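You operate a simulated robot arm through the tools that you are given. There is no shell and no other tool. Be economical: measure what you need, move in short steps, check, and stop when the job is done.

You run a simulated robot arm. Do the job below in one go: nothing can be reset, and whatever is moved stays where it is left.

## Task
Lay in the mushroom before the jig, free the tray and push it out.
Fine: stem up, in the free corner; lock on FREE, then clamp open; use the pusher and draw it back; size slide to small for the next tray.

It is judged by the outcome, as a careful person would: the job done as asked, and still so three seconds after it is handed in. It fails if anything else is knocked over, pushed out of place, dropped, spilled or broken.

## Robot
A 6-joint arm with a two-finger parallel gripper, fixed in place. Base frame: the origin is at the foot of the arm, x ahead of it, y to its left, z up; the work surface is at about z = 74.4. Units: cm, degrees, N and s.
With the tool pointing down near the work surface it reaches from about 26 to 68 cm from the base axis. Its first joint turns from -66.0 to 66.0 degrees. Payload 2.9 kg.
The TCP is the grasp point between the finger pads, 3 cm short of the fingertips. In the tool frame z runs along the fingers and y along their closing line. The gripper opens to 11 cm. The fingers are 2 cm wide and 1 cm thick; the gripper's body (4.8 by 11.2 cm) begins 5.5 cm behind the TCP.
Orientation is told as [roll, pitch, yaw] about the base's x, y, z axes, in that order, counted from this pose: with the fingers straight down and closing along the base's y, the tool's x points along the base's -x, its y along +y and its z along -z.

## Interface
- The arm moves only by the tool arm_command. Its argument "series" is a list that holds one entry, the list of rows, each a list of 7 numbers: the shift along the tool's x, y, z in cm, then the turn, a rotation vector about the tool's x, y, z in degrees, then the finger opening in cm, from 0 to 11. In form: [[[dx, dy, dz, ax, ay, az, jaw], ...]]. A call has 1 to 8 rows; each row is the pose to reach, as a shift and turn from the pose commanded when the call began, along the tool's axes at that moment. Rows are played at 5 a second. More than 5 cm and 8.6 degrees between two rows, or a gripper value outside its range, and nothing of the call is played. A pose out of reach is approached as far as the arm can. The call stops where the force on the tool passes 90 N (or 10 N more than at its start, if that is more) or the arm is blocked; 0.2 s more then pass. The fingers move at their own pace (about 10.8 cm/s each) and stop on an object; they squeeze with about 28 N. The grip force told is the motor's: it shows also when the fingers shut on nothing. Time passes only in rows, and 0.2 s behind the last, so rows that repeat a pose let the fingers close. The reply holds the time, the measured pose of the TCP, the force on the tool along the base axes, the opening and the grip force, in the units named above and with some noise.
- Cameras (640 x 400 px; columns grow to the right, rows downward): "scene" is fixed at [5.92, 42.43, 137.86]; the picture's right is [-0.89, -0.46, 0.00], its down [-0.28, 0.55, -0.79] and it looks along [0.36, -0.70, -0.62] (base axes); focal length 367 px, centre (320, 200). "wrist" rides on the gripper at [7.2, 1.7, -10.3] in the tool frame; the picture's right is [-0.23, 0.97, 0.00], its down [-0.76, -0.18, -0.62] and it looks along [-0.61, -0.14, 0.78] (tool axes); focal length 222 px, centre (320, 200). There is no depth. A picture from a camera that has moved, and an enlarged one, comes with that camera's place and axes in the base frame and with its lens.
- camera(camera): a new picture of that camera. It takes no simulated time.
- close_up(camera, box): a new picture of the part [left, top, right, bottom] of that camera's present view, enlarged. It takes no simulated time.
- close_job(): hands the job in; it is judged then, once.

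Go step by step. Nothing tells you positions but the pictures and the camera data: compare them with the known pose of the tool, close in by small moves and look again before you grip or let go. The budget is 120 turns and 68 pictures, counting those below and the enlarged ones. Unless the task says otherwise, let go and move clear before handing in, and close with one line.

The tools are called as a command line: name --argument value ..., lists and objects as JSON in quotes. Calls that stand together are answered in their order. arm_command: Moves the arm, as the interface text tells. Its arguments: {"type":"object","properties":{"series":{"type":"array","items":{"type":"array","items":{"type":"array","items":{"type":"number"}}}}},"required":["series"]} The other tools are called the same way: camera (camera) takes a picture; close_up (camera, box) takes an enlarged picture of a part of a camera's view; close_job () hands the job in.

At the start:

```text
time_s: 0.0
eef_pos: [27.3, -32.38, 96.85]
orientation: [0.0, 0.0, 0.0]
ft_force: [0.0, 0.8, 0.5]
width: 11.01
grip_force: 0.0
```

scene: 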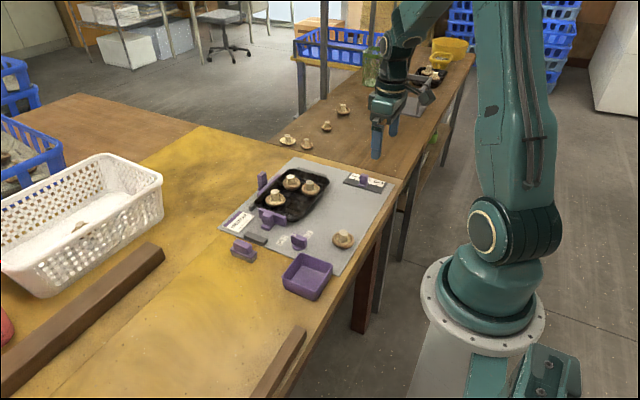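
wrist: 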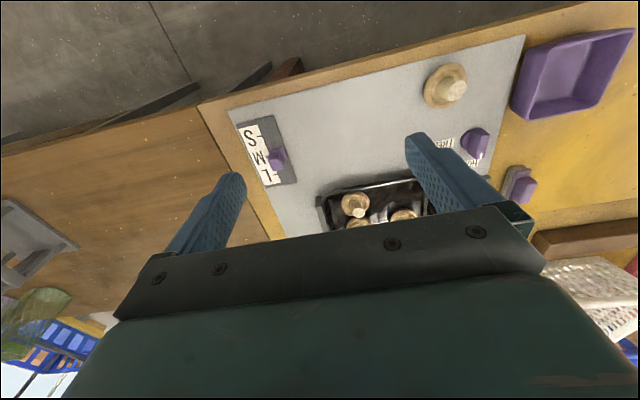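

I see a grey jig plate with a black tray holding three mushrooms, a loose mushroom before it, purple controls and a size slide. I'll look closer first.

close_up --camera "scene" --box '[210, 150, 410, 275]'

close_up --camera "scene" --box '[220, 190, 320, 252]'

close_up --camera "wrist" --box '[220, 30, 560, 242]'

```text
3.20 times, centred on (310, 212) of scene
camera zoom: at [5.92, 42.43, 137.86], right [-0.89, -0.46, 0.0], down [-0.28, 0.55, -0.79], along [0.36, -0.7, -0.62], focal length 1174 px, centre (352, 160)
```

zoom: 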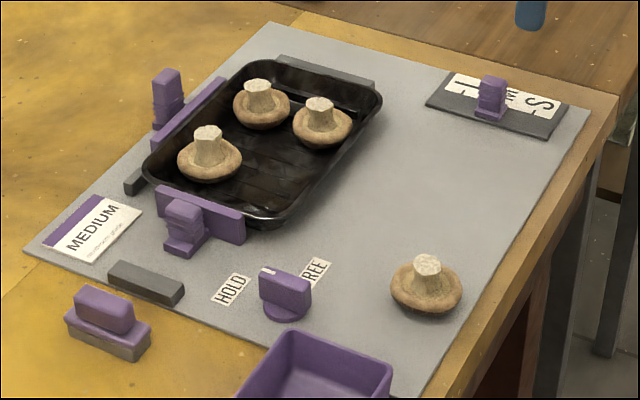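

```text
6.40 times, centred on (270, 221) of scene
camera zoom: at [5.92, 42.43, 137.86], right [-0.89, -0.46, 0.0], down [-0.28, 0.55, -0.79], along [0.36, -0.7, -0.62], focal length 2348 px, centre (640, 66)
```

zoom: 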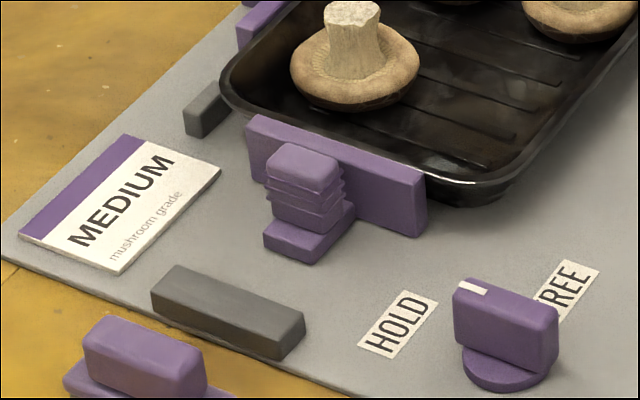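

```text
1.88 times, centred on (390, 136) of wrist
camera zoom: at [19.94, -30.65, 107.43], right [0.23, 0.97, 0.0], down [0.76, -0.18, 0.62], along [0.61, -0.14, -0.78], focal length 418 px, centre (188, 320)
```

zoom: 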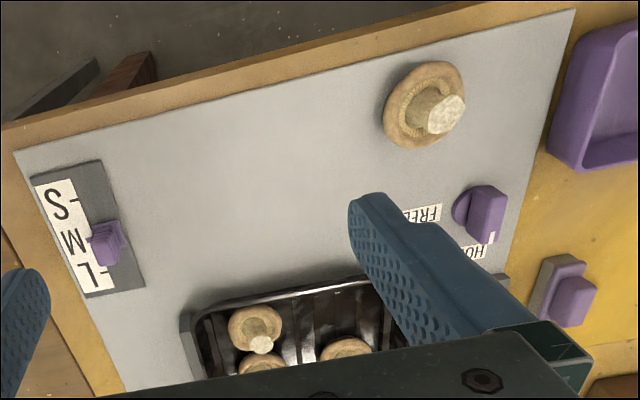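

The tray (x≈43–56, y≈−36 to −16) has its free corner near (46,−21). The loose mushroom is near (29.6,−15.8), the lock near (38.6,−10.5), the clamp near (49,−13), the pusher handle near (59,−26) and the slide near (35,−41). I'll move above the mushroom.

arm_command --series '[[[-0.6, 4.1, 1.7, 0, 0, 0, 8], [-1.2, 8.2, 3.4, 0, 0, 0, 6], [-1.8, 12.4, 5, 0, 0, 0, 6], [-2.3, 16.6, 6.8, 0, 0, 0, 6]]]'

camera --camera "wrist"

camera --camera "scene"

```text
time_s: 1.0
eef_pos: [29.81, -15.76, 90.05]
orientation: [0.0, 0.0, -0.1]
ft_force: [0.5, -0.2, -0.4]
width: 5.99
grip_force: 0.0
```

```text
62 pictures are left
camera wrist: at [22.52, -14.02, 100.53], right [0.23, 0.97, 0.0], down [0.76, -0.18, 0.62], along [0.61, -0.14, -0.78], focal length 222 px, centre (320, 200)
```

wrist: 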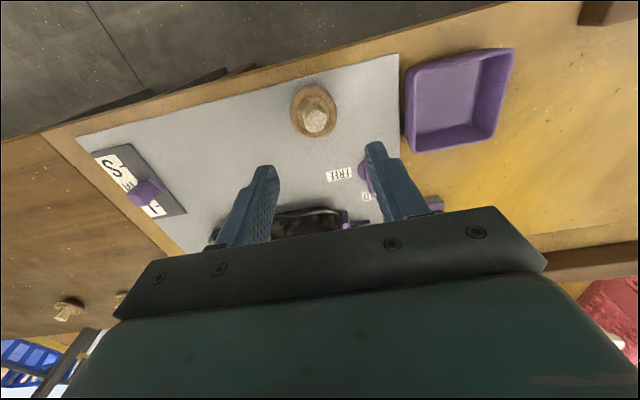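

```text
61 pictures are left
```

scene: 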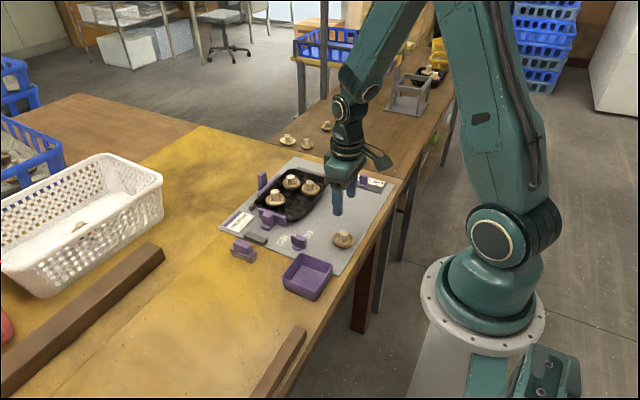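

The mushroom is confirmed at about (29.7,−16.05), with the stem top near z≈79. I'll lower partway and look.

arm_command --series '[[[0.1, -0.15, 4, 0, 0, 0, 5], [0.1, -0.3, 7, 0, 0, 0, 5]]]'

camera --camera "wrist"

close_up --camera "scene" --box '[300, 180, 396, 240]'

```text
time_s: 1.6
eef_pos: [29.23, -16.13, 83.13]
orientation: [-0.1, -0.1, 0.0]
ft_force: [0.3, -0.2, 0.0]
width: 5.0
grip_force: 0.1
```

```text
60 pictures are left
camera wrist: at [21.99, -14.45, 93.66], right [0.23, 0.97, 0.0], down [0.76, -0.18, 0.62], along [0.61, -0.14, -0.78], focal length 222 px, centre (320, 200)
```

wrist: 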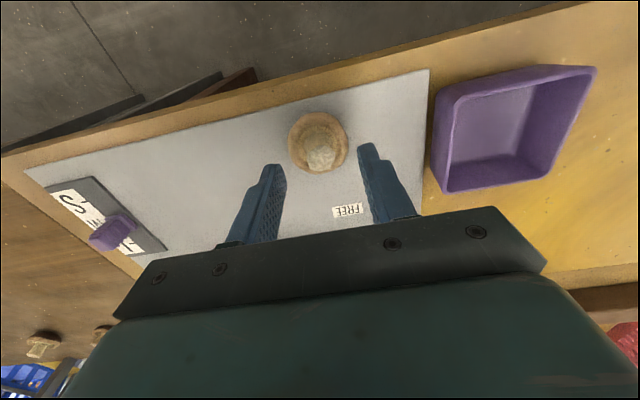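

```text
6.67 times, centred on (348, 210) of scene
camera zoom: at [5.92, 42.43, 137.86], right [-0.89, -0.46, 0.0], down [-0.28, 0.55, -0.79], along [0.36, -0.7, -0.62], focal length 2446 px, centre (133, 133)
```

zoom: 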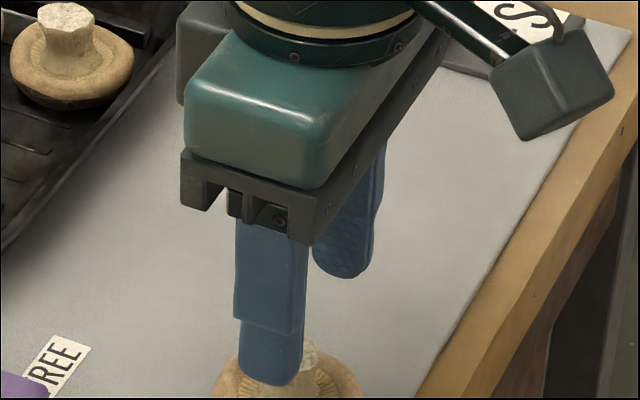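

Alignment is good. I'll lower onto the stem and close gently.

arm_command --series '[[[-0.2, -0.05, 1.6, 0, 0, 0, 5], [-0.2, -0.05, 3.0, 0, 0, 0, 5], [-0.2, -0.05, 3.0, 0, 0, 0, 3], [-0.2, -0.05, 3.0, 0, 0, 0, 1.5], [-0.2, -0.05, 3.0, 0, 0, 0, 0.8], [-0.2, -0.05, 3.0, 0, 0, 0, 0.8]]]'

camera --camera "wrist"

```text
time_s: 3.0
eef_pos: [29.47, -16.1, 80.19]
orientation: [0.0, 0.1, 0.0]
ft_force: [-0.4, 0.4, 0.9]
width: 1.96
grip_force: 12.1
```

```text
58 pictures are left
camera wrist: at [22.31, -14.38, 90.65], right [0.23, 0.97, 0.0], down [0.76, -0.18, 0.62], along [0.61, -0.14, -0.78], focal length 222 px, centre (320, 200)
```

wrist: 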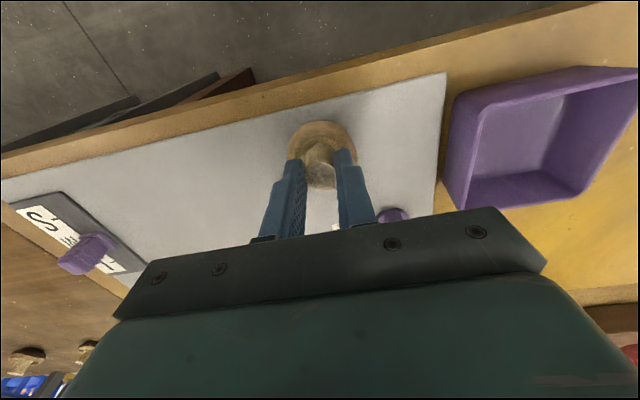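

The stem is gripped (1.96 cm). I'll lift, and carry it above the free corner.

arm_command --series '[[[0, 0, -3, 0, 0, 0, 0.8], [0, 0, -6, 0, 0, 0, 0.8], [-3.5, -1, -8, 0, 0, 0, 0.8], [-7.5, -2.2, -8, 0, 0, 0, 0.8], [-11.5, -3.4, -8, 0, 0, 0, 0.8], [-15, -4.3, -8, 0, 0, 0, 0.8], [-16.5, -4.8, -8, 0, 0, 0, 0.8], [-16.5, -4.8, -8, 0, 0, 0, 0.8]]]'

camera --camera "wrist"

close_up --camera "scene" --box '[210, 150, 410, 275]'

```text
time_s: 4.8
eef_pos: [46.09, -20.87, 88.06]
orientation: [0.0, 0.0, 0.0]
ft_force: [0.0, -0.4, -0.4]
width: 1.98
grip_force: 12.0
```

```text
57 pictures are left
camera wrist: at [38.89, -19.21, 98.5], right [0.23, 0.97, 0.0], down [0.76, -0.18, 0.62], along [0.61, -0.14, -0.78], focal length 222 px, centre (320, 200)
```

wrist: 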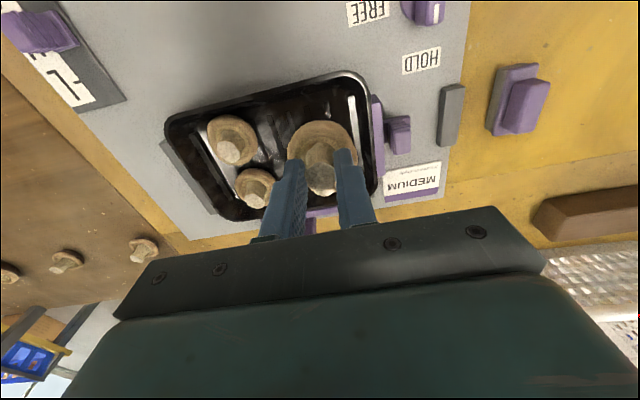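

```text
3.20 times, centred on (310, 212) of scene
camera zoom: at [5.92, 42.43, 137.86], right [-0.89, -0.46, 0.0], down [-0.28, 0.55, -0.79], along [0.36, -0.7, -0.62], focal length 1174 px, centre (352, 160)
```

zoom: 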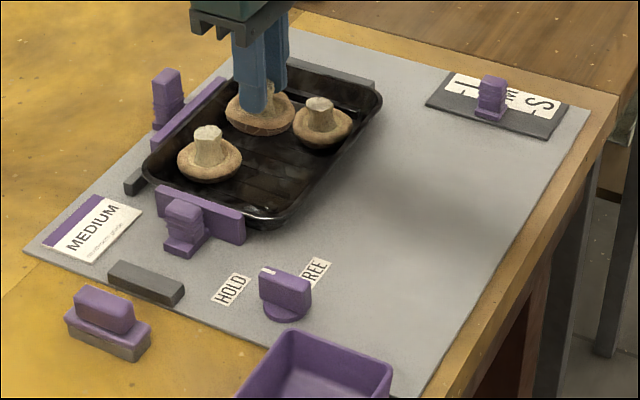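

The mushroom hangs stem up over the free corner. I'll lower it towards the tray floor.

arm_command --series '[[[-0.2, 0, 2.5, 0, 0, 0, 0.8], [-0.2, 0, 5, 0, 0, 0, 0.8], [-0.2, 0, 6.3, 0, 0, 0, 0.8], [-0.2, 0, 6.8, 0, 0, 0, 0.8], [-0.2, 0, 6.8, 0, 0, 0, 0.8]]]'

close_up --camera "scene" --box '[246, 160, 342, 220]'

```text
time_s: 6.0
eef_pos: [46.39, -20.96, 81.44]
orientation: [0.0, 0.0, -0.1]
ft_force: [0.2, -0.1, -1.3]
width: 1.95
grip_force: 11.9
```

```text
6.67 times, centred on (294, 190) of scene
camera zoom: at [5.92, 42.43, 137.86], right [-0.89, -0.46, 0.0], down [-0.28, 0.55, -0.79], along [0.36, -0.7, -0.62], focal length 2446 px, centre (493, 267)
```

zoom: 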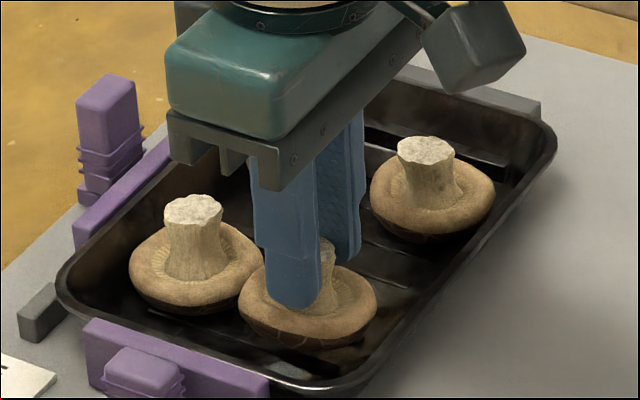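

Nearly down, so I'll go in small steps.

arm_command --series '[[[0, 0, 0.2, 0, 0, 0, 0.8], [0, 0, 0.4, 0, 0, 0, 0.8], [0, 0, 0.4, 0, 0, 0, 0.8]]]'

```text
time_s: 6.8
eef_pos: [46.33, -20.95, 80.98]
orientation: [0.1, 0.0, 0.0]
ft_force: [0.2, 0.3, -0.1]
width: 1.96
grip_force: 11.9
```

arm_command --series '[[[0, 0, 0.15, 0, 0, 0, 0.8], [0, 0, 0.3, 0, 0, 0, 0.8], [0, 0, 0.3, 0, 0, 0, 0.8]]]'

close_up --camera "scene" --box '[246, 160, 342, 220]'

```text
time_s: 7.6
eef_pos: [46.19, -20.97, 80.6]
orientation: [0.1, 0.0, -0.1]
ft_force: [0.3, 0.7, -0.6]
width: 1.95
grip_force: 11.9
```

```text
6.67 times, centred on (294, 190) of scene
camera zoom: at [5.92, 42.43, 137.86], right [-0.89, -0.46, 0.0], down [-0.28, 0.55, -0.79], along [0.36, -0.7, -0.62], focal length 2446 px, centre (493, 267)
```

zoom: 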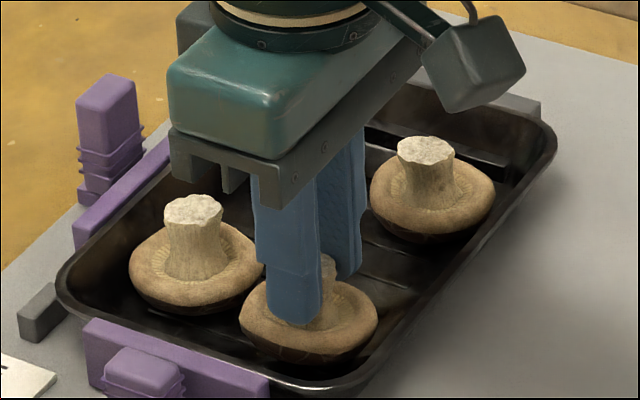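

Not quite resting yet, so a little further.

arm_command --series '[[[0, 0, 0.1, 0, 0, 0, 0.8], [0, 0, 0.2, 0, 0, 0, 0.8], [0, 0, 0.2, 0, 0, 0, 0.8]]]'

```text
time_s: 8.4
eef_pos: [46.39, -20.94, 80.51]
orientation: [0.0, -0.1, -0.1]
ft_force: [-1.2, 0.2, 7.6]
width: 1.95
grip_force: 11.9
```

Contact is made (7.6 N). I'll release with a small opening and rise.

arm_command --series '[[[0, 0, 0, 0, 0, 0, 2.6], [0, 0, 0, 0, 0, 0, 3.6], [0, 0, 0, 0, 0, 0, 3.6], [0, 0, -2, 0, 0, 0, 3.6], [0, 0, -5, 0, 0, 0, 3.6], [0, 0, -9, 0, 0, 0, 3.6]]]'

close_up --camera "scene" --box '[210, 150, 410, 275]'

camera --camera "wrist"

```text
time_s: 9.8
eef_pos: [46.47, -20.86, 89.41]
orientation: [0.0, 0.0, 0.0]
ft_force: [0.1, -0.4, 0.4]
width: 3.6
grip_force: 0.0
```

```text
3.20 times, centred on (310, 212) of scene
camera zoom: at [5.92, 42.43, 137.86], right [-0.89, -0.46, 0.0], down [-0.28, 0.55, -0.79], along [0.36, -0.7, -0.62], focal length 1174 px, centre (352, 160)
```

zoom: 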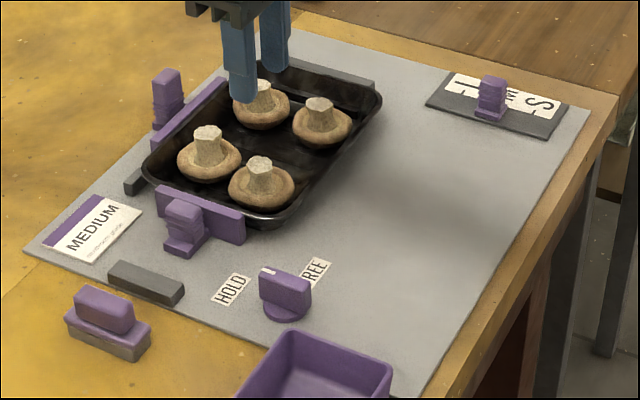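

```text
52 pictures are left
camera wrist: at [39.12, -19.16, 99.92], right [0.23, 0.97, 0.0], down [0.76, -0.18, 0.62], along [0.61, -0.14, -0.78], focal length 222 px, centre (320, 200)
```

wrist: 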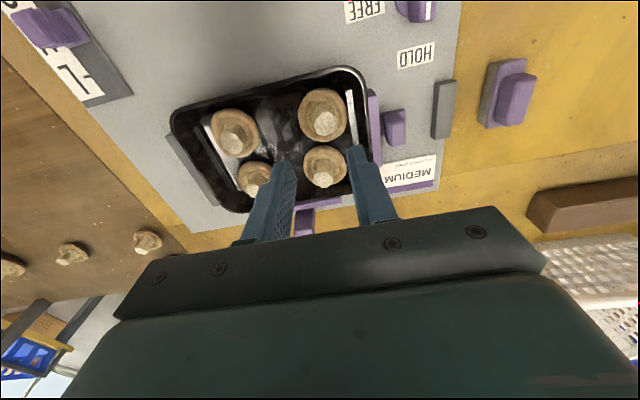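

The mushroom stands stem up in the free corner. Next I'll move above the lock knob.

arm_command --series '[[[2.6, 3.5, 0, 0, 0, 0, 5], [5.2, 7, 0, 0, 0, 0, 5], [7.8, 10.4, 1, 0, 0, 0, 5]]]'

camera --camera "wrist"

close_up --camera "scene" --box '[260, 220, 340, 270]'

```text
time_s: 10.6
eef_pos: [38.49, -10.59, 88.56]
orientation: [0.0, 0.0, 0.1]
ft_force: [0.2, 0.1, 0.1]
width: 4.98
grip_force: 0.1
```

```text
51 pictures are left
camera wrist: at [31.17, -8.82, 99.08], right [0.23, 0.97, 0.0], down [0.76, -0.18, 0.62], along [0.61, -0.14, -0.78], focal length 222 px, centre (320, 200)
```

wrist: 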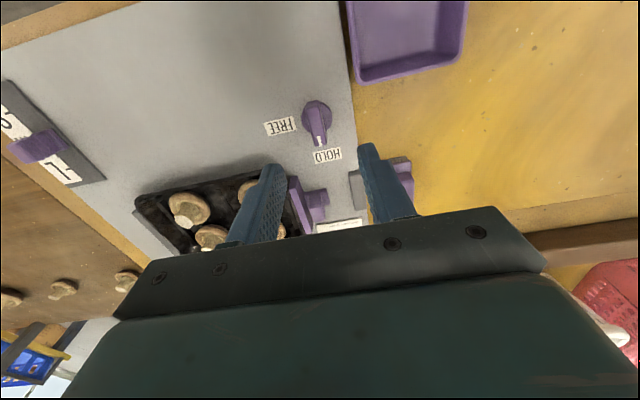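

```text
8.00 times, centred on (300, 245) of scene
camera zoom: at [5.92, 42.43, 137.86], right [-0.89, -0.46, 0.0], down [-0.28, 0.55, -0.79], along [0.36, -0.7, -0.62], focal length 2936 px, centre (480, -160)
```

zoom: 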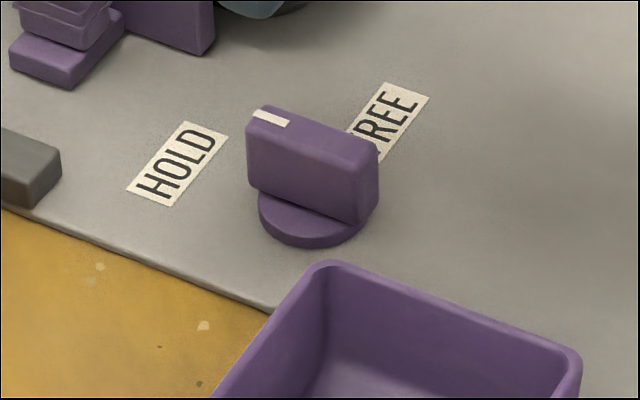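

The knob's blade lies along x and points to HOLD. FREE is at −y, so it needs 90° clockwise seen from above. I'll lower over it and check alignment.

arm_command --series '[[[-0.2, -0.1, 3, 0, 0, 0, 4.5], [-0.2, -0.1, 6, 0, 0, 0, 4.5]]]'

camera --camera "wrist"

close_up --camera "scene" --box '[260, 220, 340, 270]'

```text
time_s: 11.2
eef_pos: [38.73, -10.57, 82.66]
orientation: [0.1, -0.1, 0.0]
ft_force: [0.0, -0.4, 0.1]
width: 4.49
grip_force: 0.2
```

```text
49 pictures are left
camera wrist: at [31.43, -8.82, 93.05], right [0.23, 0.97, 0.0], down [0.76, -0.18, 0.62], along [0.61, -0.14, -0.78], focal length 222 px, centre (320, 200)
```

wrist: 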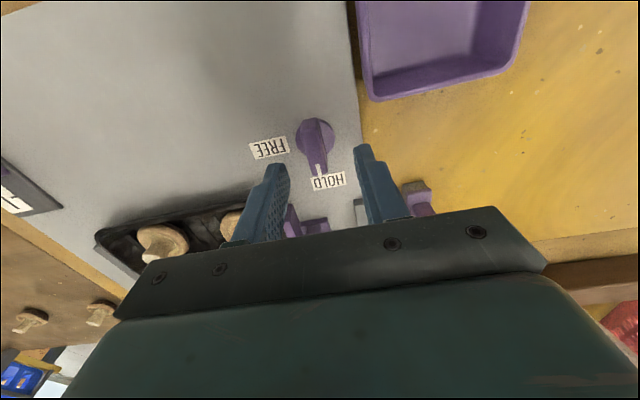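

```text
8.00 times, centred on (300, 245) of scene
camera zoom: at [5.92, 42.43, 137.86], right [-0.89, -0.46, 0.0], down [-0.28, 0.55, -0.79], along [0.36, -0.7, -0.62], focal length 2936 px, centre (480, -160)
```

zoom: 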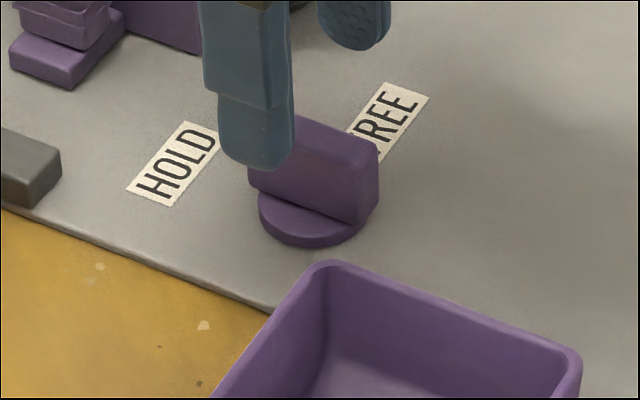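

Centre it at about (38.4,−10.7), lower and grip.

arm_command --series '[[[0.3, -0.1, 1.7, 0, 0, 0, 4.5], [0.3, -0.1, 3.4, 0, 0, 0, 4.5], [0.3, -0.1, 3.4, 0, 0, 0, 2.5], [0.3, -0.1, 3.4, 0, 0, 0, 0.5], [0.3, -0.1, 3.4, 0, 0, 0, 0.5], [0.3, -0.1, 3.4, 0, 0, 0, 0.5]]]'

close_up --camera "scene" --box '[260, 220, 340, 270]'

```text
time_s: 12.6
eef_pos: [38.47, -10.8, 79.0]
orientation: [-0.5, 0.0, -0.4]
ft_force: [1.2, -30.8, -12.5]
width: 1.38
grip_force: 45.2
```

```text
8.00 times, centred on (300, 245) of scene
camera zoom: at [5.94, 42.36, 137.88], right [-0.89, -0.46, 0.0], down [-0.28, 0.55, -0.79], along [0.36, -0.7, -0.62], focal length 2936 px, centre (480, -160)
```

zoom: 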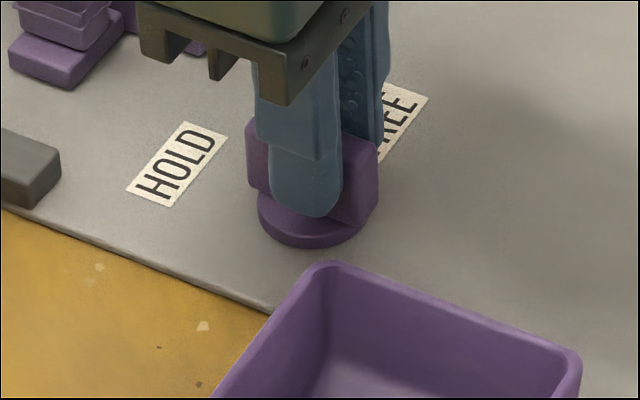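

The knob is gripped but there's a side load of −31 N in y. I'll ease the tool that way.

arm_command --series '[[[0, -0.1, 0, 0, 0, 0, 0.5], [0, -0.2, 0, 0, 0, 0, 0.5], [0, -0.2, 0, 0, 0, 0, 0.5]]]'

```text
time_s: 13.4
eef_pos: [38.39, -10.94, 78.98]
orientation: [-0.3, 0.1, -0.1]
ft_force: [3.5, -21.7, -6.9]
width: 1.35
grip_force: 45.2
```

arm_command --series '[[[0, -0.2, 0, 0, 0, 0, 0.5], [0, -0.45, 0, 0, 0, 0, 0.5], [0, -0.45, 0, 0, 0, 0, 0.5]]]'

```text
time_s: 14.2
eef_pos: [38.43, -11.01, 79.06]
orientation: [0.5, 0.1, 0.3]
ft_force: [2.9, 19.3, 21.3]
width: 1.4
grip_force: 45.3
```

Side load now just crosses zero, so I'll back off 0.2. Then I'll begin turning clockwise (+ about tool z).

arm_command --series '[[[0, 0.2, 0, 0, 0, 0, 0.5], [0, 0.2, 0, 0, 0, 7, 0.5], [0, 0.2, 0, 0, 0, 14, 0.5], [0, 0.2, 0, 0, 0, 21, 0.5], [0, 0.2, 0, 0, 0, 21, 0.5]]]'

close_up --camera "scene" --box '[260, 220, 340, 270]'

```text
time_s: 15.4
eef_pos: [38.38, -10.79, 78.99]
orientation: [0.6, 0.1, -20.9]
ft_force: [-5.8, 30.4, 32.5]
width: 1.39
grip_force: 45.3
```

```text
8.00 times, centred on (300, 245) of scene
camera zoom: at [5.87, 42.51, 137.84], right [-0.89, -0.46, 0.0], down [-0.28, 0.55, -0.79], along [0.36, -0.7, -0.62], focal length 2936 px, centre (480, -160)
```

zoom: 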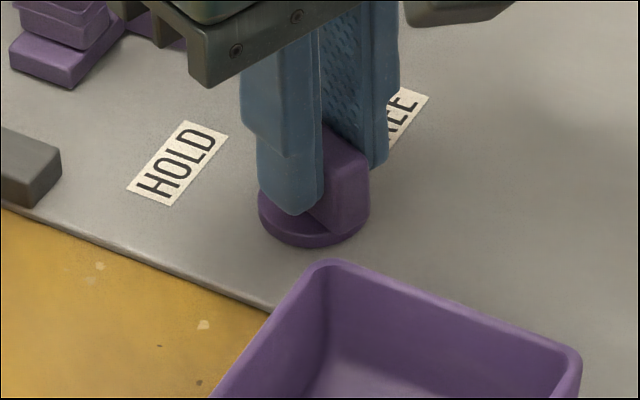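

The knob follows. I'll relieve the side load and continue the turn.

arm_command --series '[[[0.1, 0.28, -0.15, 0, 0, 0, 0.5], [0.1, 0.28, -0.15, 0, 0, 7, 0.5], [0.1, 0.28, -0.15, 0, 0, 14, 0.5], [0.1, 0.28, -0.15, 0, 0, 21, 0.5], [0.1, 0.28, -0.15, 0, 0, 21, 0.5]]]'

```text
time_s: 16.6
eef_pos: [38.55, -10.72, 79.18]
orientation: [0.3, 0.1, -41.9]
ft_force: [15.6, 19.3, -35.7]
width: 1.38
grip_force: 44.6
```

arm_command --series '[[[0, 0.25, 0.08, 0, 0, 0, 0.5], [0, 0.25, 0.08, 0, 0, 7, 0.5], [0, 0.25, 0.08, 0, 0, 14, 0.5], [0, 0.25, 0.08, 0, 0, 21, 0.5], [0, 0.25, 0.08, 0, 0, 21, 0.5]]]'

close_up --camera "scene" --box '[260, 220, 340, 270]'

```text
time_s: 17.8
eef_pos: [38.69, -10.65, 79.09]
orientation: [0.4, 0.0, -63.1]
ft_force: [11.9, 15.5, -17.5]
width: 1.4
grip_force: 44.9
```

```text
8.00 times, centred on (300, 245) of scene
camera zoom: at [5.97, 42.46, 137.85], right [-0.89, -0.46, 0.0], down [-0.28, 0.55, -0.79], along [0.36, -0.7, -0.62], focal length 2936 px, centre (480, -160)
```

zoom: 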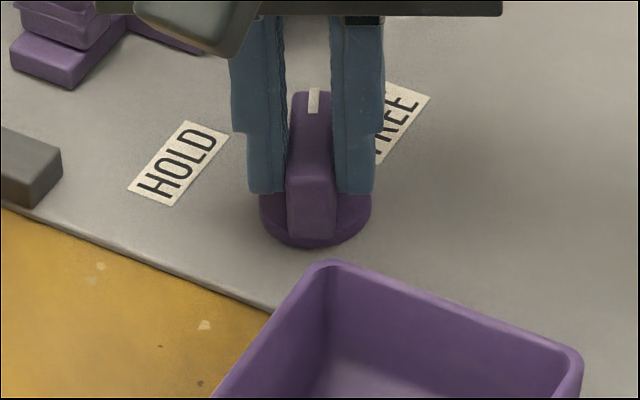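

arm_command --series '[[[0, 0.12, 0.04, 0, 0, 7, 0.5], [0, 0.12, 0.04, 0, 0, 14, 0.5], [0, 0.12, 0.04, 0, 0, 21, 0.5], [0, 0.12, 0.04, 0, 0, 27, 0.5], [0, 0.12, 0.04, 0, 0, 27, 0.5]]]'

close_up --camera "scene" --box '[260, 220, 340, 270]'

```text
time_s: 19.0
eef_pos: [39.01, -10.47, 79.06]
orientation: [0.5, 0.2, -90.0]
ft_force: [22.1, 17.0, 2.8]
width: 1.42
grip_force: 44.9
```

```text
8.00 times, centred on (300, 245) of scene
camera zoom: at [5.96, 42.47, 137.85], right [-0.89, -0.46, 0.0], down [-0.28, 0.55, -0.79], along [0.36, -0.7, -0.62], focal length 2936 px, centre (480, -160)
```

zoom: 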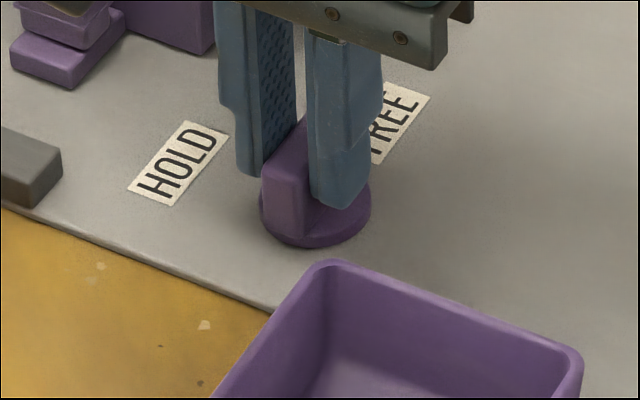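

The knob is at 90°, pointing at FREE. I'll release and rise.

arm_command --series '[[[0, 0, 0, 0, 0, 0, 2.5], [0, 0, 0, 0, 0, 0, 4], [0, 0, 0, 0, 0, 0, 4], [0, 0, -3, 0, 0, 0, 4], [0, 0, -7, 0, 0, 0, 4], [0, 0, -10, 0, 0, 0, 4]]]'

close_up --camera "scene" --box '[210, 150, 410, 275]'

camera --camera "wrist"

```text
time_s: 20.4
eef_pos: [38.53, -10.76, 89.01]
orientation: [0.0, 0.0, -90.0]
ft_force: [-0.2, -0.2, -0.5]
width: 4.0
grip_force: 0.0
```

```text
3.20 times, centred on (310, 212) of scene
camera zoom: at [5.92, 42.43, 137.86], right [-0.89, -0.46, 0.0], down [-0.28, 0.55, -0.79], along [0.36, -0.7, -0.62], focal length 1174 px, centre (352, 160)
```

zoom: 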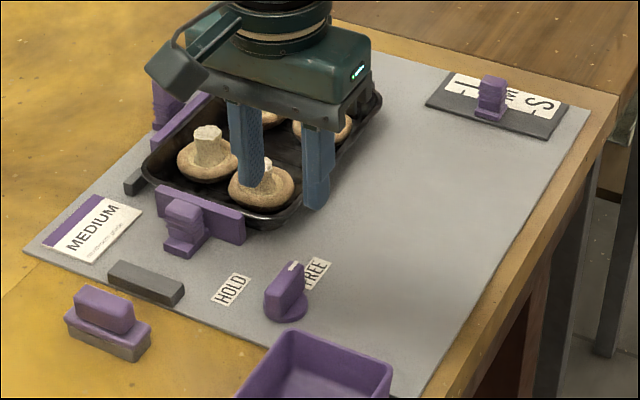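

```text
42 pictures are left
camera wrist: at [40.13, -3.46, 99.51], right [0.97, -0.23, 0.0], down [-0.18, -0.76, 0.62], along [-0.14, -0.61, -0.78], focal length 222 px, centre (320, 200)
```

wrist: 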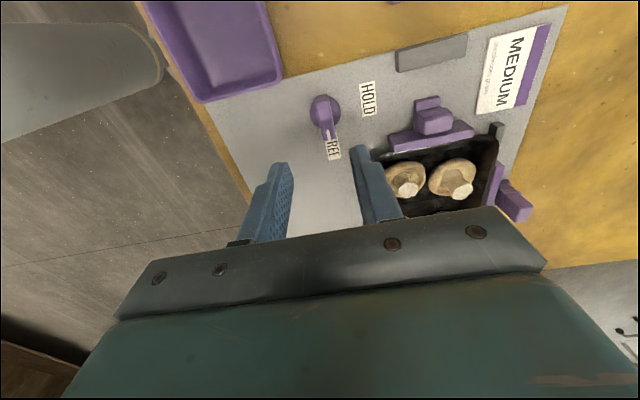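

The lock reads FREE. The clamp handle is near (49.2,−13.3). With the fingers now closing along x, I'll go above it.

arm_command --series '[[[-0.8, 3.6, 0, 0, 0, 0, 4.5], [-1.6, 7.2, 0, 0, 0, 0, 5], [-2.5, 10.7, 1, 0, 0, 0, 5], [-2.5, 10.7, 5, 0, 0, 0, 5]]]'

camera --camera "wrist"

close_up --camera "scene" --box '[230, 190, 310, 240]'

```text
time_s: 21.4
eef_pos: [49.25, -13.13, 84.0]
orientation: [0.0, 0.0, -90.0]
ft_force: [-0.1, 0.6, 0.1]
width: 5.01
grip_force: 0.1
```

```text
41 pictures are left
camera wrist: at [50.95, -5.93, 94.52], right [0.97, -0.23, 0.0], down [-0.18, -0.76, 0.62], along [-0.14, -0.61, -0.78], focal length 222 px, centre (320, 200)
```

wrist: 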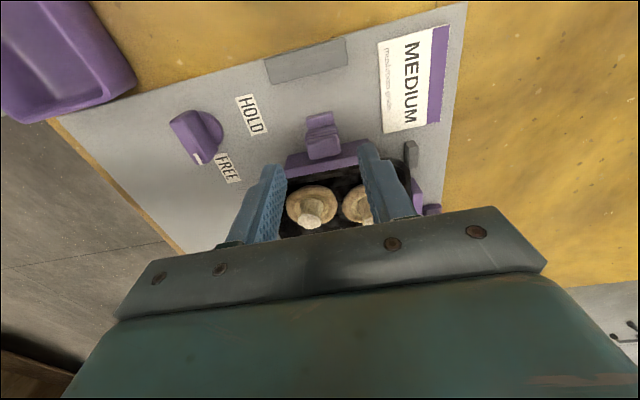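

```text
8.00 times, centred on (270, 215) of scene
camera zoom: at [5.92, 42.43, 137.86], right [-0.89, -0.46, 0.0], down [-0.28, 0.55, -0.79], along [0.36, -0.7, -0.62], focal length 2936 px, centre (720, 80)
```

zoom: 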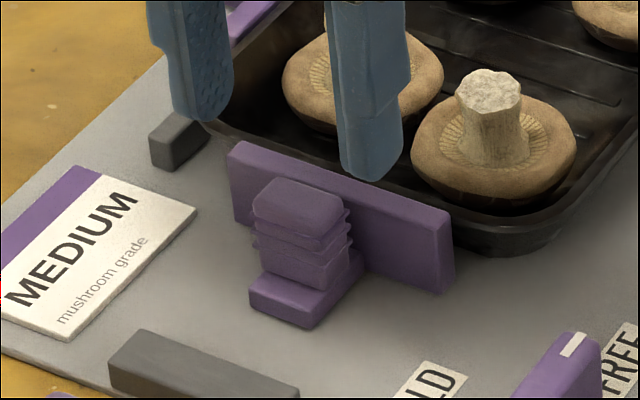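

Handle at about (49.4,−13.0). I'll lower and grip it.

arm_command --series '[[[0.15, 0.15, 2.3, 0, 0, 0, 5], [0.15, 0.15, 4.5, 0, 0, 0, 5], [0.15, 0.15, 4.5, 0, 0, 0, 3], [0.15, 0.15, 4.5, 0, 0, 0, 1], [0.15, 0.15, 4.5, 0, 0, 0, 1], [0.15, 0.15, 4.5, 0, 0, 0, 1]]]'

close_up --camera "scene" --box '[230, 190, 310, 240]'

```text
time_s: 22.8
eef_pos: [49.59, -13.09, 79.4]
orientation: [0.1, 0.0, -90.0]
ft_force: [10.0, -0.2, -9.1]
width: 2.56
grip_force: 45.8
```

```text
8.00 times, centred on (270, 215) of scene
camera zoom: at [5.96, 42.43, 137.86], right [-0.89, -0.46, 0.0], down [-0.28, 0.55, -0.79], along [0.36, -0.7, -0.62], focal length 2936 px, centre (720, 80)
```

zoom: 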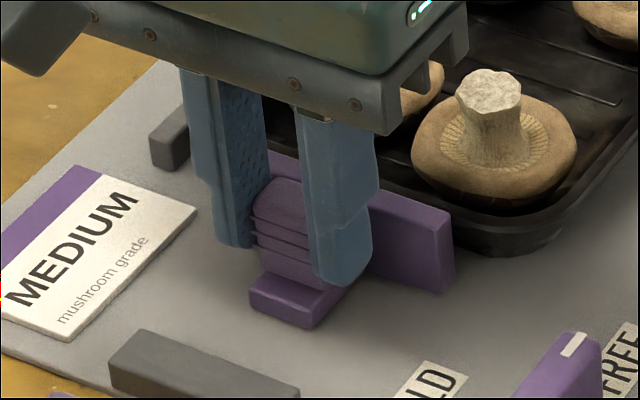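

Firm grip. I'll draw the clamp open (+y, tool +x).

arm_command --series '[[[0.5, 0.1, 0, 0, 0, 0, 1], [1.0, 0.1, 0, 0, 0, 0, 1], [1.5, 0.1, 0, 0, 0, 0, 1], [1.5, 0.1, 0, 0, 0, 0, 1]]]'

close_up --camera "scene" --box '[230, 190, 310, 240]'

```text
time_s: 23.8
eef_pos: [49.5, -11.47, 79.25]
orientation: [-0.3, 0.0, -90.0]
ft_force: [-7.1, 0.2, -11.5]
width: 2.54
grip_force: 45.3
```

```text
8.00 times, centred on (270, 215) of scene
camera zoom: at [5.93, 42.43, 137.86], right [-0.89, -0.46, 0.0], down [-0.28, 0.55, -0.79], along [0.36, -0.7, -0.62], focal length 2936 px, centre (720, 80)
```

zoom: 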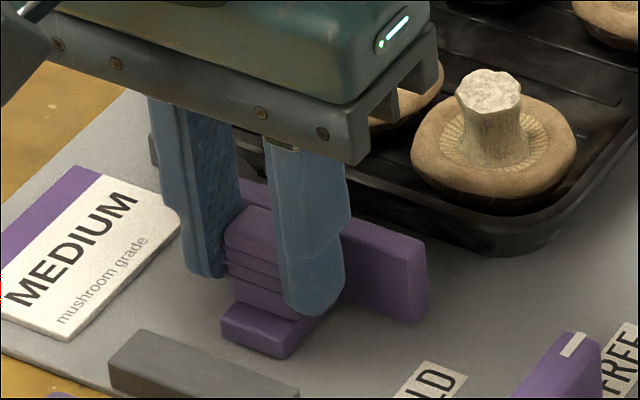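

The clamp slides freely, so I'll carry on to its stop.

arm_command --series '[[[0.4, 0, 0, 0, 0, 0, 1], [0.8, 0, 0, 0, 0, 0, 1], [1.2, 0, 0, 0, 0, 0, 1], [1.6, 0, 0, 0, 0, 0, 1], [1.6, 0, 0, 0, 0, 0, 1]]]'

close_up --camera "scene" --box '[230, 190, 310, 240]'

```text
time_s: 25.0
eef_pos: [49.51, -10.24, 79.54]
orientation: [-0.2, -0.4, -90.5]
ft_force: [-9.8, -28.9, -21.6]
width: 2.57
grip_force: 45.1
```

```text
8.00 times, centred on (270, 215) of scene
camera zoom: at [5.94, 42.36, 137.88], right [-0.89, -0.46, 0.0], down [-0.28, 0.55, -0.79], along [0.36, -0.7, -0.62], focal length 2936 px, centre (720, 80)
```

zoom: 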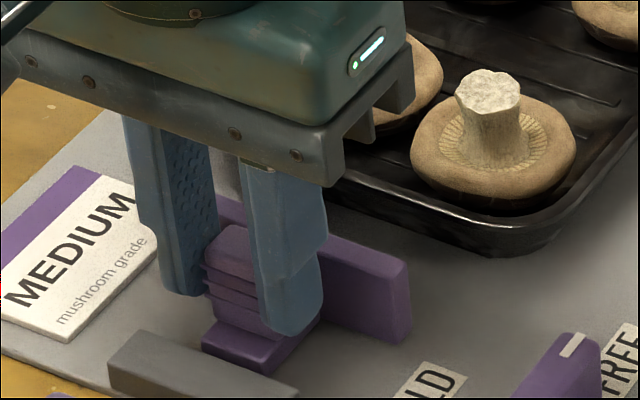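

The clamp reached its stop, about 2.8 cm open. I'll relax, release and rise.

arm_command --series '[[[-0.25, 0, 0, 0, 0, 0, 1], [-0.25, 0, 0, 0, 0, 0, 3], [-0.25, 0, 0, 0, 0, 0, 5], [-0.25, 0, 0, 0, 0, 0, 5], [-0.25, 0, -3, 0, 0, 0, 5], [-0.25, 0, -7, 0, 0, 0, 5], [-0.25, 0, -11, 0, 0, 0, 5]]]'

close_up --camera "scene" --box '[210, 150, 410, 275]'

```text
time_s: 26.6
eef_pos: [49.56, -10.04, 90.27]
orientation: [0.0, 0.0, -90.0]
ft_force: [1.7, -0.2, 0.1]
width: 5.01
grip_force: 0.0
```

```text
3.20 times, centred on (310, 212) of scene
camera zoom: at [5.92, 42.43, 137.86], right [-0.89, -0.46, 0.0], down [-0.28, 0.55, -0.79], along [0.36, -0.7, -0.62], focal length 1174 px, centre (352, 160)
```

zoom: 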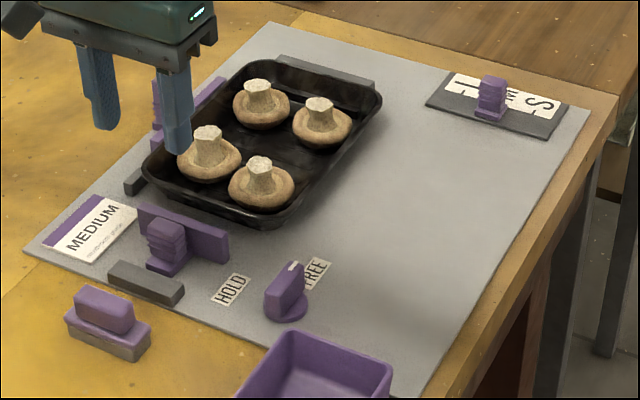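

The clamp is open. Now I'll move toward the pusher handle near (59,−26), turning the gripper back to close along y.

arm_command --series '[[[-2, 1, 0, 0, 0, -8, 5], [-4, 2, 0, 0, 0, -16, 5], [-6, 3, 0, 0, 0, -24, 5], [-8, 4, 0, 0, 0, -32, 5], [-10, 5, 0, 0, 0, -40, 5], [-12, 6, 0, 0, 0, -48, 5], [-14, 7, 0, 0, 0, -56, 5], [-15.7, 8, 0, 0, 0, -64, 5]]]'

arm_command --series '[[[0, 0, 0, 0, 0, -8, 5], [0, 0, 0, 0, 0, -16, 5], [0, 0, 0, 0, 0, -22, 5], [0, 0, 0, 0, 0, -26, 5]]]'

camera --camera "wrist"

close_up --camera "scene" --box '[230, 150, 326, 210]'

```text
time_s: 28.4
eef_pos: [57.59, -25.88, 90.71]
orientation: [-0.1, 0.1, -25.9]
ft_force: [-0.6, 0.4, -0.5]
width: 5.02
grip_force: 0.0
```

```text
time_s: 29.4
eef_pos: [57.69, -25.89, 90.52]
orientation: [0.0, 0.0, 0.1]
ft_force: [0.7, -1.0, -0.6]
width: 5.05
grip_force: 0.0
```

```text
35 pictures are left
camera wrist: at [50.39, -24.11, 101.14], right [0.23, 0.97, 0.0], down [0.76, -0.18, 0.62], along [0.61, -0.14, -0.78], focal length 222 px, centre (320, 200)
```

wrist: 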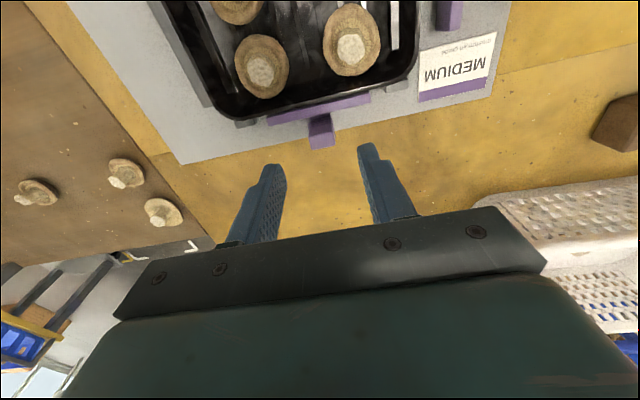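

```text
6.67 times, centred on (278, 180) of scene
camera zoom: at [5.92, 42.43, 137.86], right [-0.89, -0.46, 0.0], down [-0.28, 0.55, -0.79], along [0.36, -0.7, -0.62], focal length 2446 px, centre (600, 333)
```

zoom: 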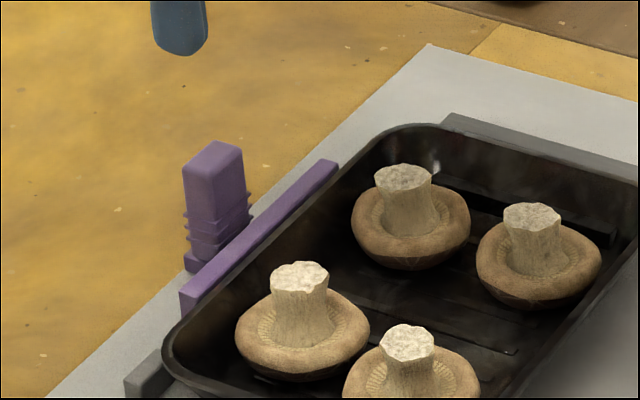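

The pusher handle top is near (59.5,−26.1,80.4). I'll approach and verify.

arm_command --series '[[[-1.9, -0.2, 0, 0, 0, 0, 5], [-1.9, -0.2, 4, 0, 0, 0, 5], [-1.9, -0.2, 6.5, 0, 0, 0, 5]]]'

camera --camera "wrist"

close_up --camera "scene" --box '[230, 150, 326, 210]'

```text
time_s: 30.2
eef_pos: [59.45, -26.01, 84.05]
orientation: [0.0, 0.0, 0.0]
ft_force: [0.3, -0.4, 0.5]
width: 5.01
grip_force: 0.0
```

```text
33 pictures are left
camera wrist: at [52.12, -24.33, 94.61], right [0.23, 0.97, 0.0], down [0.76, -0.18, 0.62], along [0.61, -0.14, -0.78], focal length 222 px, centre (320, 200)
```

wrist: 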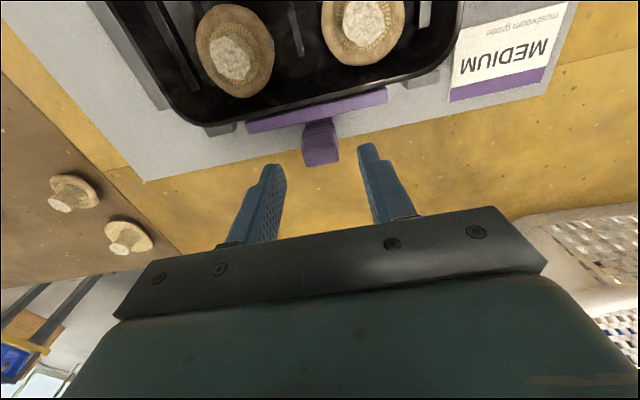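

```text
6.67 times, centred on (278, 180) of scene
camera zoom: at [5.92, 42.43, 137.86], right [-0.89, -0.46, 0.0], down [-0.28, 0.55, -0.79], along [0.36, -0.7, -0.62], focal length 2446 px, centre (600, 333)
```

zoom: 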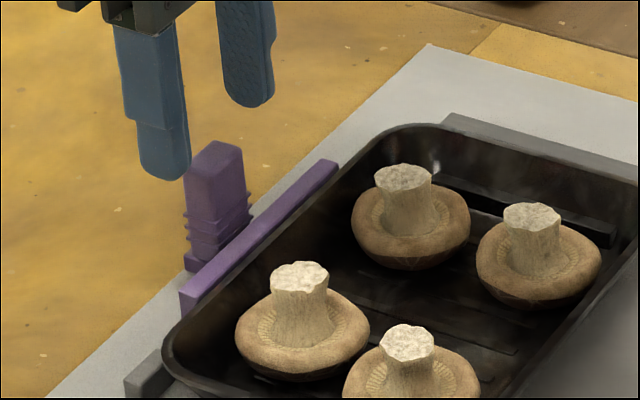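

Handle at about (59.2,−25.9). I'll lower and grip.

arm_command --series '[[[0.25, 0.1, 2.2, 0, 0, 0, 5], [0.25, 0.1, 4.4, 0, 0, 0, 5], [0.25, 0.1, 4.4, 0, 0, 0, 3], [0.25, 0.1, 4.4, 0, 0, 0, 1], [0.25, 0.1, 4.4, 0, 0, 0, 0.5], [0.25, 0.1, 4.4, 0, 0, 0, 0.5]]]'

close_up --camera "scene" --box '[230, 150, 326, 210]'

```text
time_s: 31.6
eef_pos: [59.16, -26.03, 79.67]
orientation: [0.0, 0.0, 0.0]
ft_force: [-0.7, -3.5, -3.1]
width: 2.59
grip_force: 45.1
```

```text
6.67 times, centred on (278, 180) of scene
camera zoom: at [5.93, 42.42, 137.87], right [-0.89, -0.46, 0.0], down [-0.28, 0.55, -0.79], along [0.36, -0.7, -0.62], focal length 2446 px, centre (600, 333)
```

zoom: 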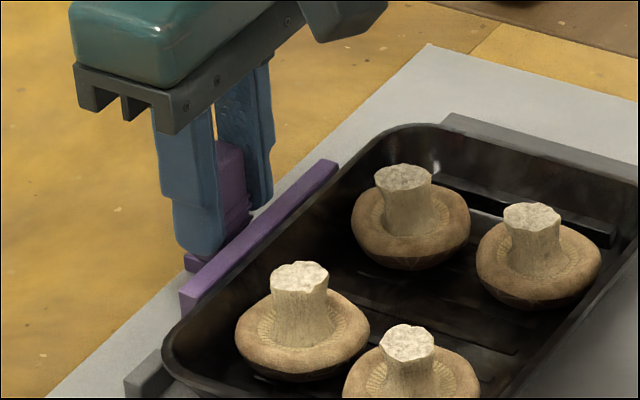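

Good grip with low side load. I'll push slowly toward −x (tool +x).

arm_command --series '[[[0.3, 0, 0, 0, 0, 0, 0.5], [0.7, 0, 0, 0, 0, 0, 0.5], [1.1, 0, 0, 0, 0, 0, 0.5], [1.6, 0, 0, 0, 0, 0, 0.5], [2.1, 0, 0, 0, 0, 0, 0.5], [2.6, 0, 0, 0, 0, 0, 0.5], [3, 0, 0, 0, 0, 0, 0.5]]]'

close_up --camera "scene" --box '[210, 150, 410, 275]'

```text
time_s: 33.2
eef_pos: [56.25, -26.0, 79.6]
orientation: [0.0, 0.0, -0.1]
ft_force: [0.5, -13.5, -12.5]
width: 2.59
grip_force: 45.2
```

```text
3.20 times, centred on (310, 212) of scene
camera zoom: at [5.94, 42.39, 137.87], right [-0.89, -0.46, 0.0], down [-0.28, 0.55, -0.79], along [0.36, -0.7, -0.62], focal length 1174 px, centre (352, 160)
```

zoom: 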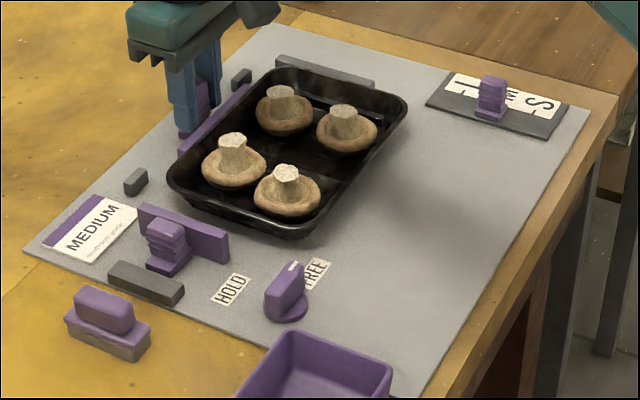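

The tray slides cleanly. I'll continue.

arm_command --series '[[[0.5, -0.1, 0, 0, 0, 0, 0.5], [1, -0.1, 0, 0, 0, 0, 0.5], [1.5, -0.1, 0, 0, 0, 0, 0.5], [2, -0.1, 0, 0, 0, 0, 0.5], [2.5, -0.1, 0, 0, 0, 0, 0.5], [3, -0.1, 0, 0, 0, 0, 0.5], [3.5, -0.1, 0, 0, 0, 0, 0.5], [4, -0.1, 0, 0, 0, 0, 0.5]]]'

close_up --camera "scene" --box '[210, 150, 410, 275]'

```text
time_s: 35.0
eef_pos: [52.35, -26.03, 79.71]
orientation: [-0.1, -0.1, 0.0]
ft_force: [1.3, -7.8, -3.9]
width: 2.59
grip_force: 44.9
```

```text
3.20 times, centred on (310, 212) of scene
camera zoom: at [5.93, 42.41, 137.87], right [-0.89, -0.46, 0.0], down [-0.28, 0.55, -0.79], along [0.36, -0.7, -0.62], focal length 1174 px, centre (352, 160)
```

zoom: 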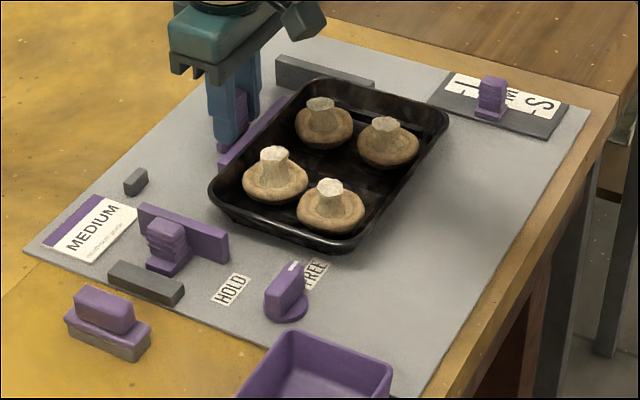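

Still clear of the slide and knob. I'll continue.

arm_command --series '[[[0.5, -0.05, 0, 0, 0, 0, 0.5], [1, -0.05, 0, 0, 0, 0, 0.5], [1.5, -0.05, 0, 0, 0, 0, 0.5], [2, -0.05, 0, 0, 0, 0, 0.5], [2.5, -0.05, 0, 0, 0, 0, 0.5], [3, -0.05, 0, 0, 0, 0, 0.5], [3.5, -0.05, 0, 0, 0, 0, 0.5], [3.8, -0.05, 0, 0, 0, 0, 0.5]]]'

close_up --camera "scene" --box '[210, 150, 410, 275]'

```text
time_s: 36.8
eef_pos: [49.93, -26.07, 79.82]
orientation: [-0.6, -2.3, 0.8]
ft_force: [83.6, 3.4, -34.6]
width: 2.56
grip_force: 45.2
```

```text
3.20 times, centred on (310, 212) of scene
camera zoom: at [6.15, 42.4, 137.86], right [-0.89, -0.46, 0.0], down [-0.28, 0.55, -0.78], along [0.36, -0.7, -0.62], focal length 1174 px, centre (352, 160)
```

zoom: 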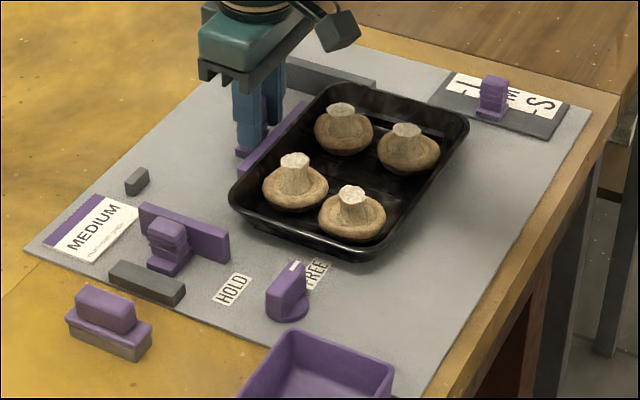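

The pusher hit its end stop after about 9.3 cm, and the tray is out in front. Now I'll draw the pusher back.

arm_command --series '[[[-0.8, 0, 0, 0, 0, 0, 0.5], [-1.4, 0, 0, 0, 0, 0, 0.5], [-2, 0, 0, 0, 0, 0, 0.5], [-2.7, 0.05, 0, 0, 0, 0, 0.5], [-3.4, 0.05, 0, 0, 0, 0, 0.5], [-4.1, 0.05, 0, 0, 0, 0, 0.5], [-4.8, 0.05, 0, 0, 0, 0, 0.5], [-5.5, 0.05, 0, 0, 0, 0, 0.5]]]'

close_up --camera "scene" --box '[210, 150, 410, 275]'

```text
time_s: 38.6
eef_pos: [54.08, -25.99, 79.88]
orientation: [-0.1, -0.1, 0.0]
ft_force: [-1.2, 6.9, 23.4]
width: 2.53
grip_force: 45.0
```

```text
3.20 times, centred on (310, 212) of scene
camera zoom: at [5.88, 42.46, 137.85], right [-0.89, -0.46, 0.0], down [-0.28, 0.55, -0.79], along [0.36, -0.7, -0.62], focal length 1174 px, centre (352, 160)
```

zoom: 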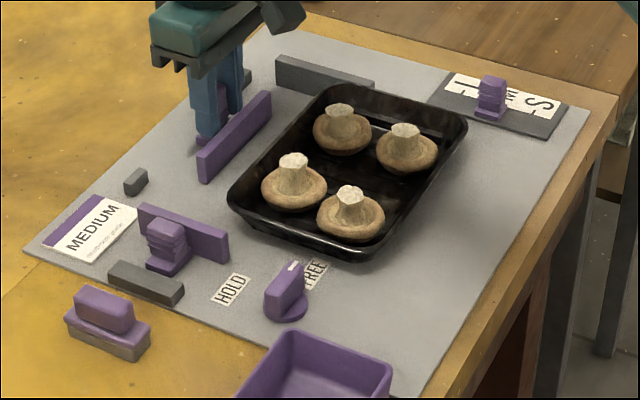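

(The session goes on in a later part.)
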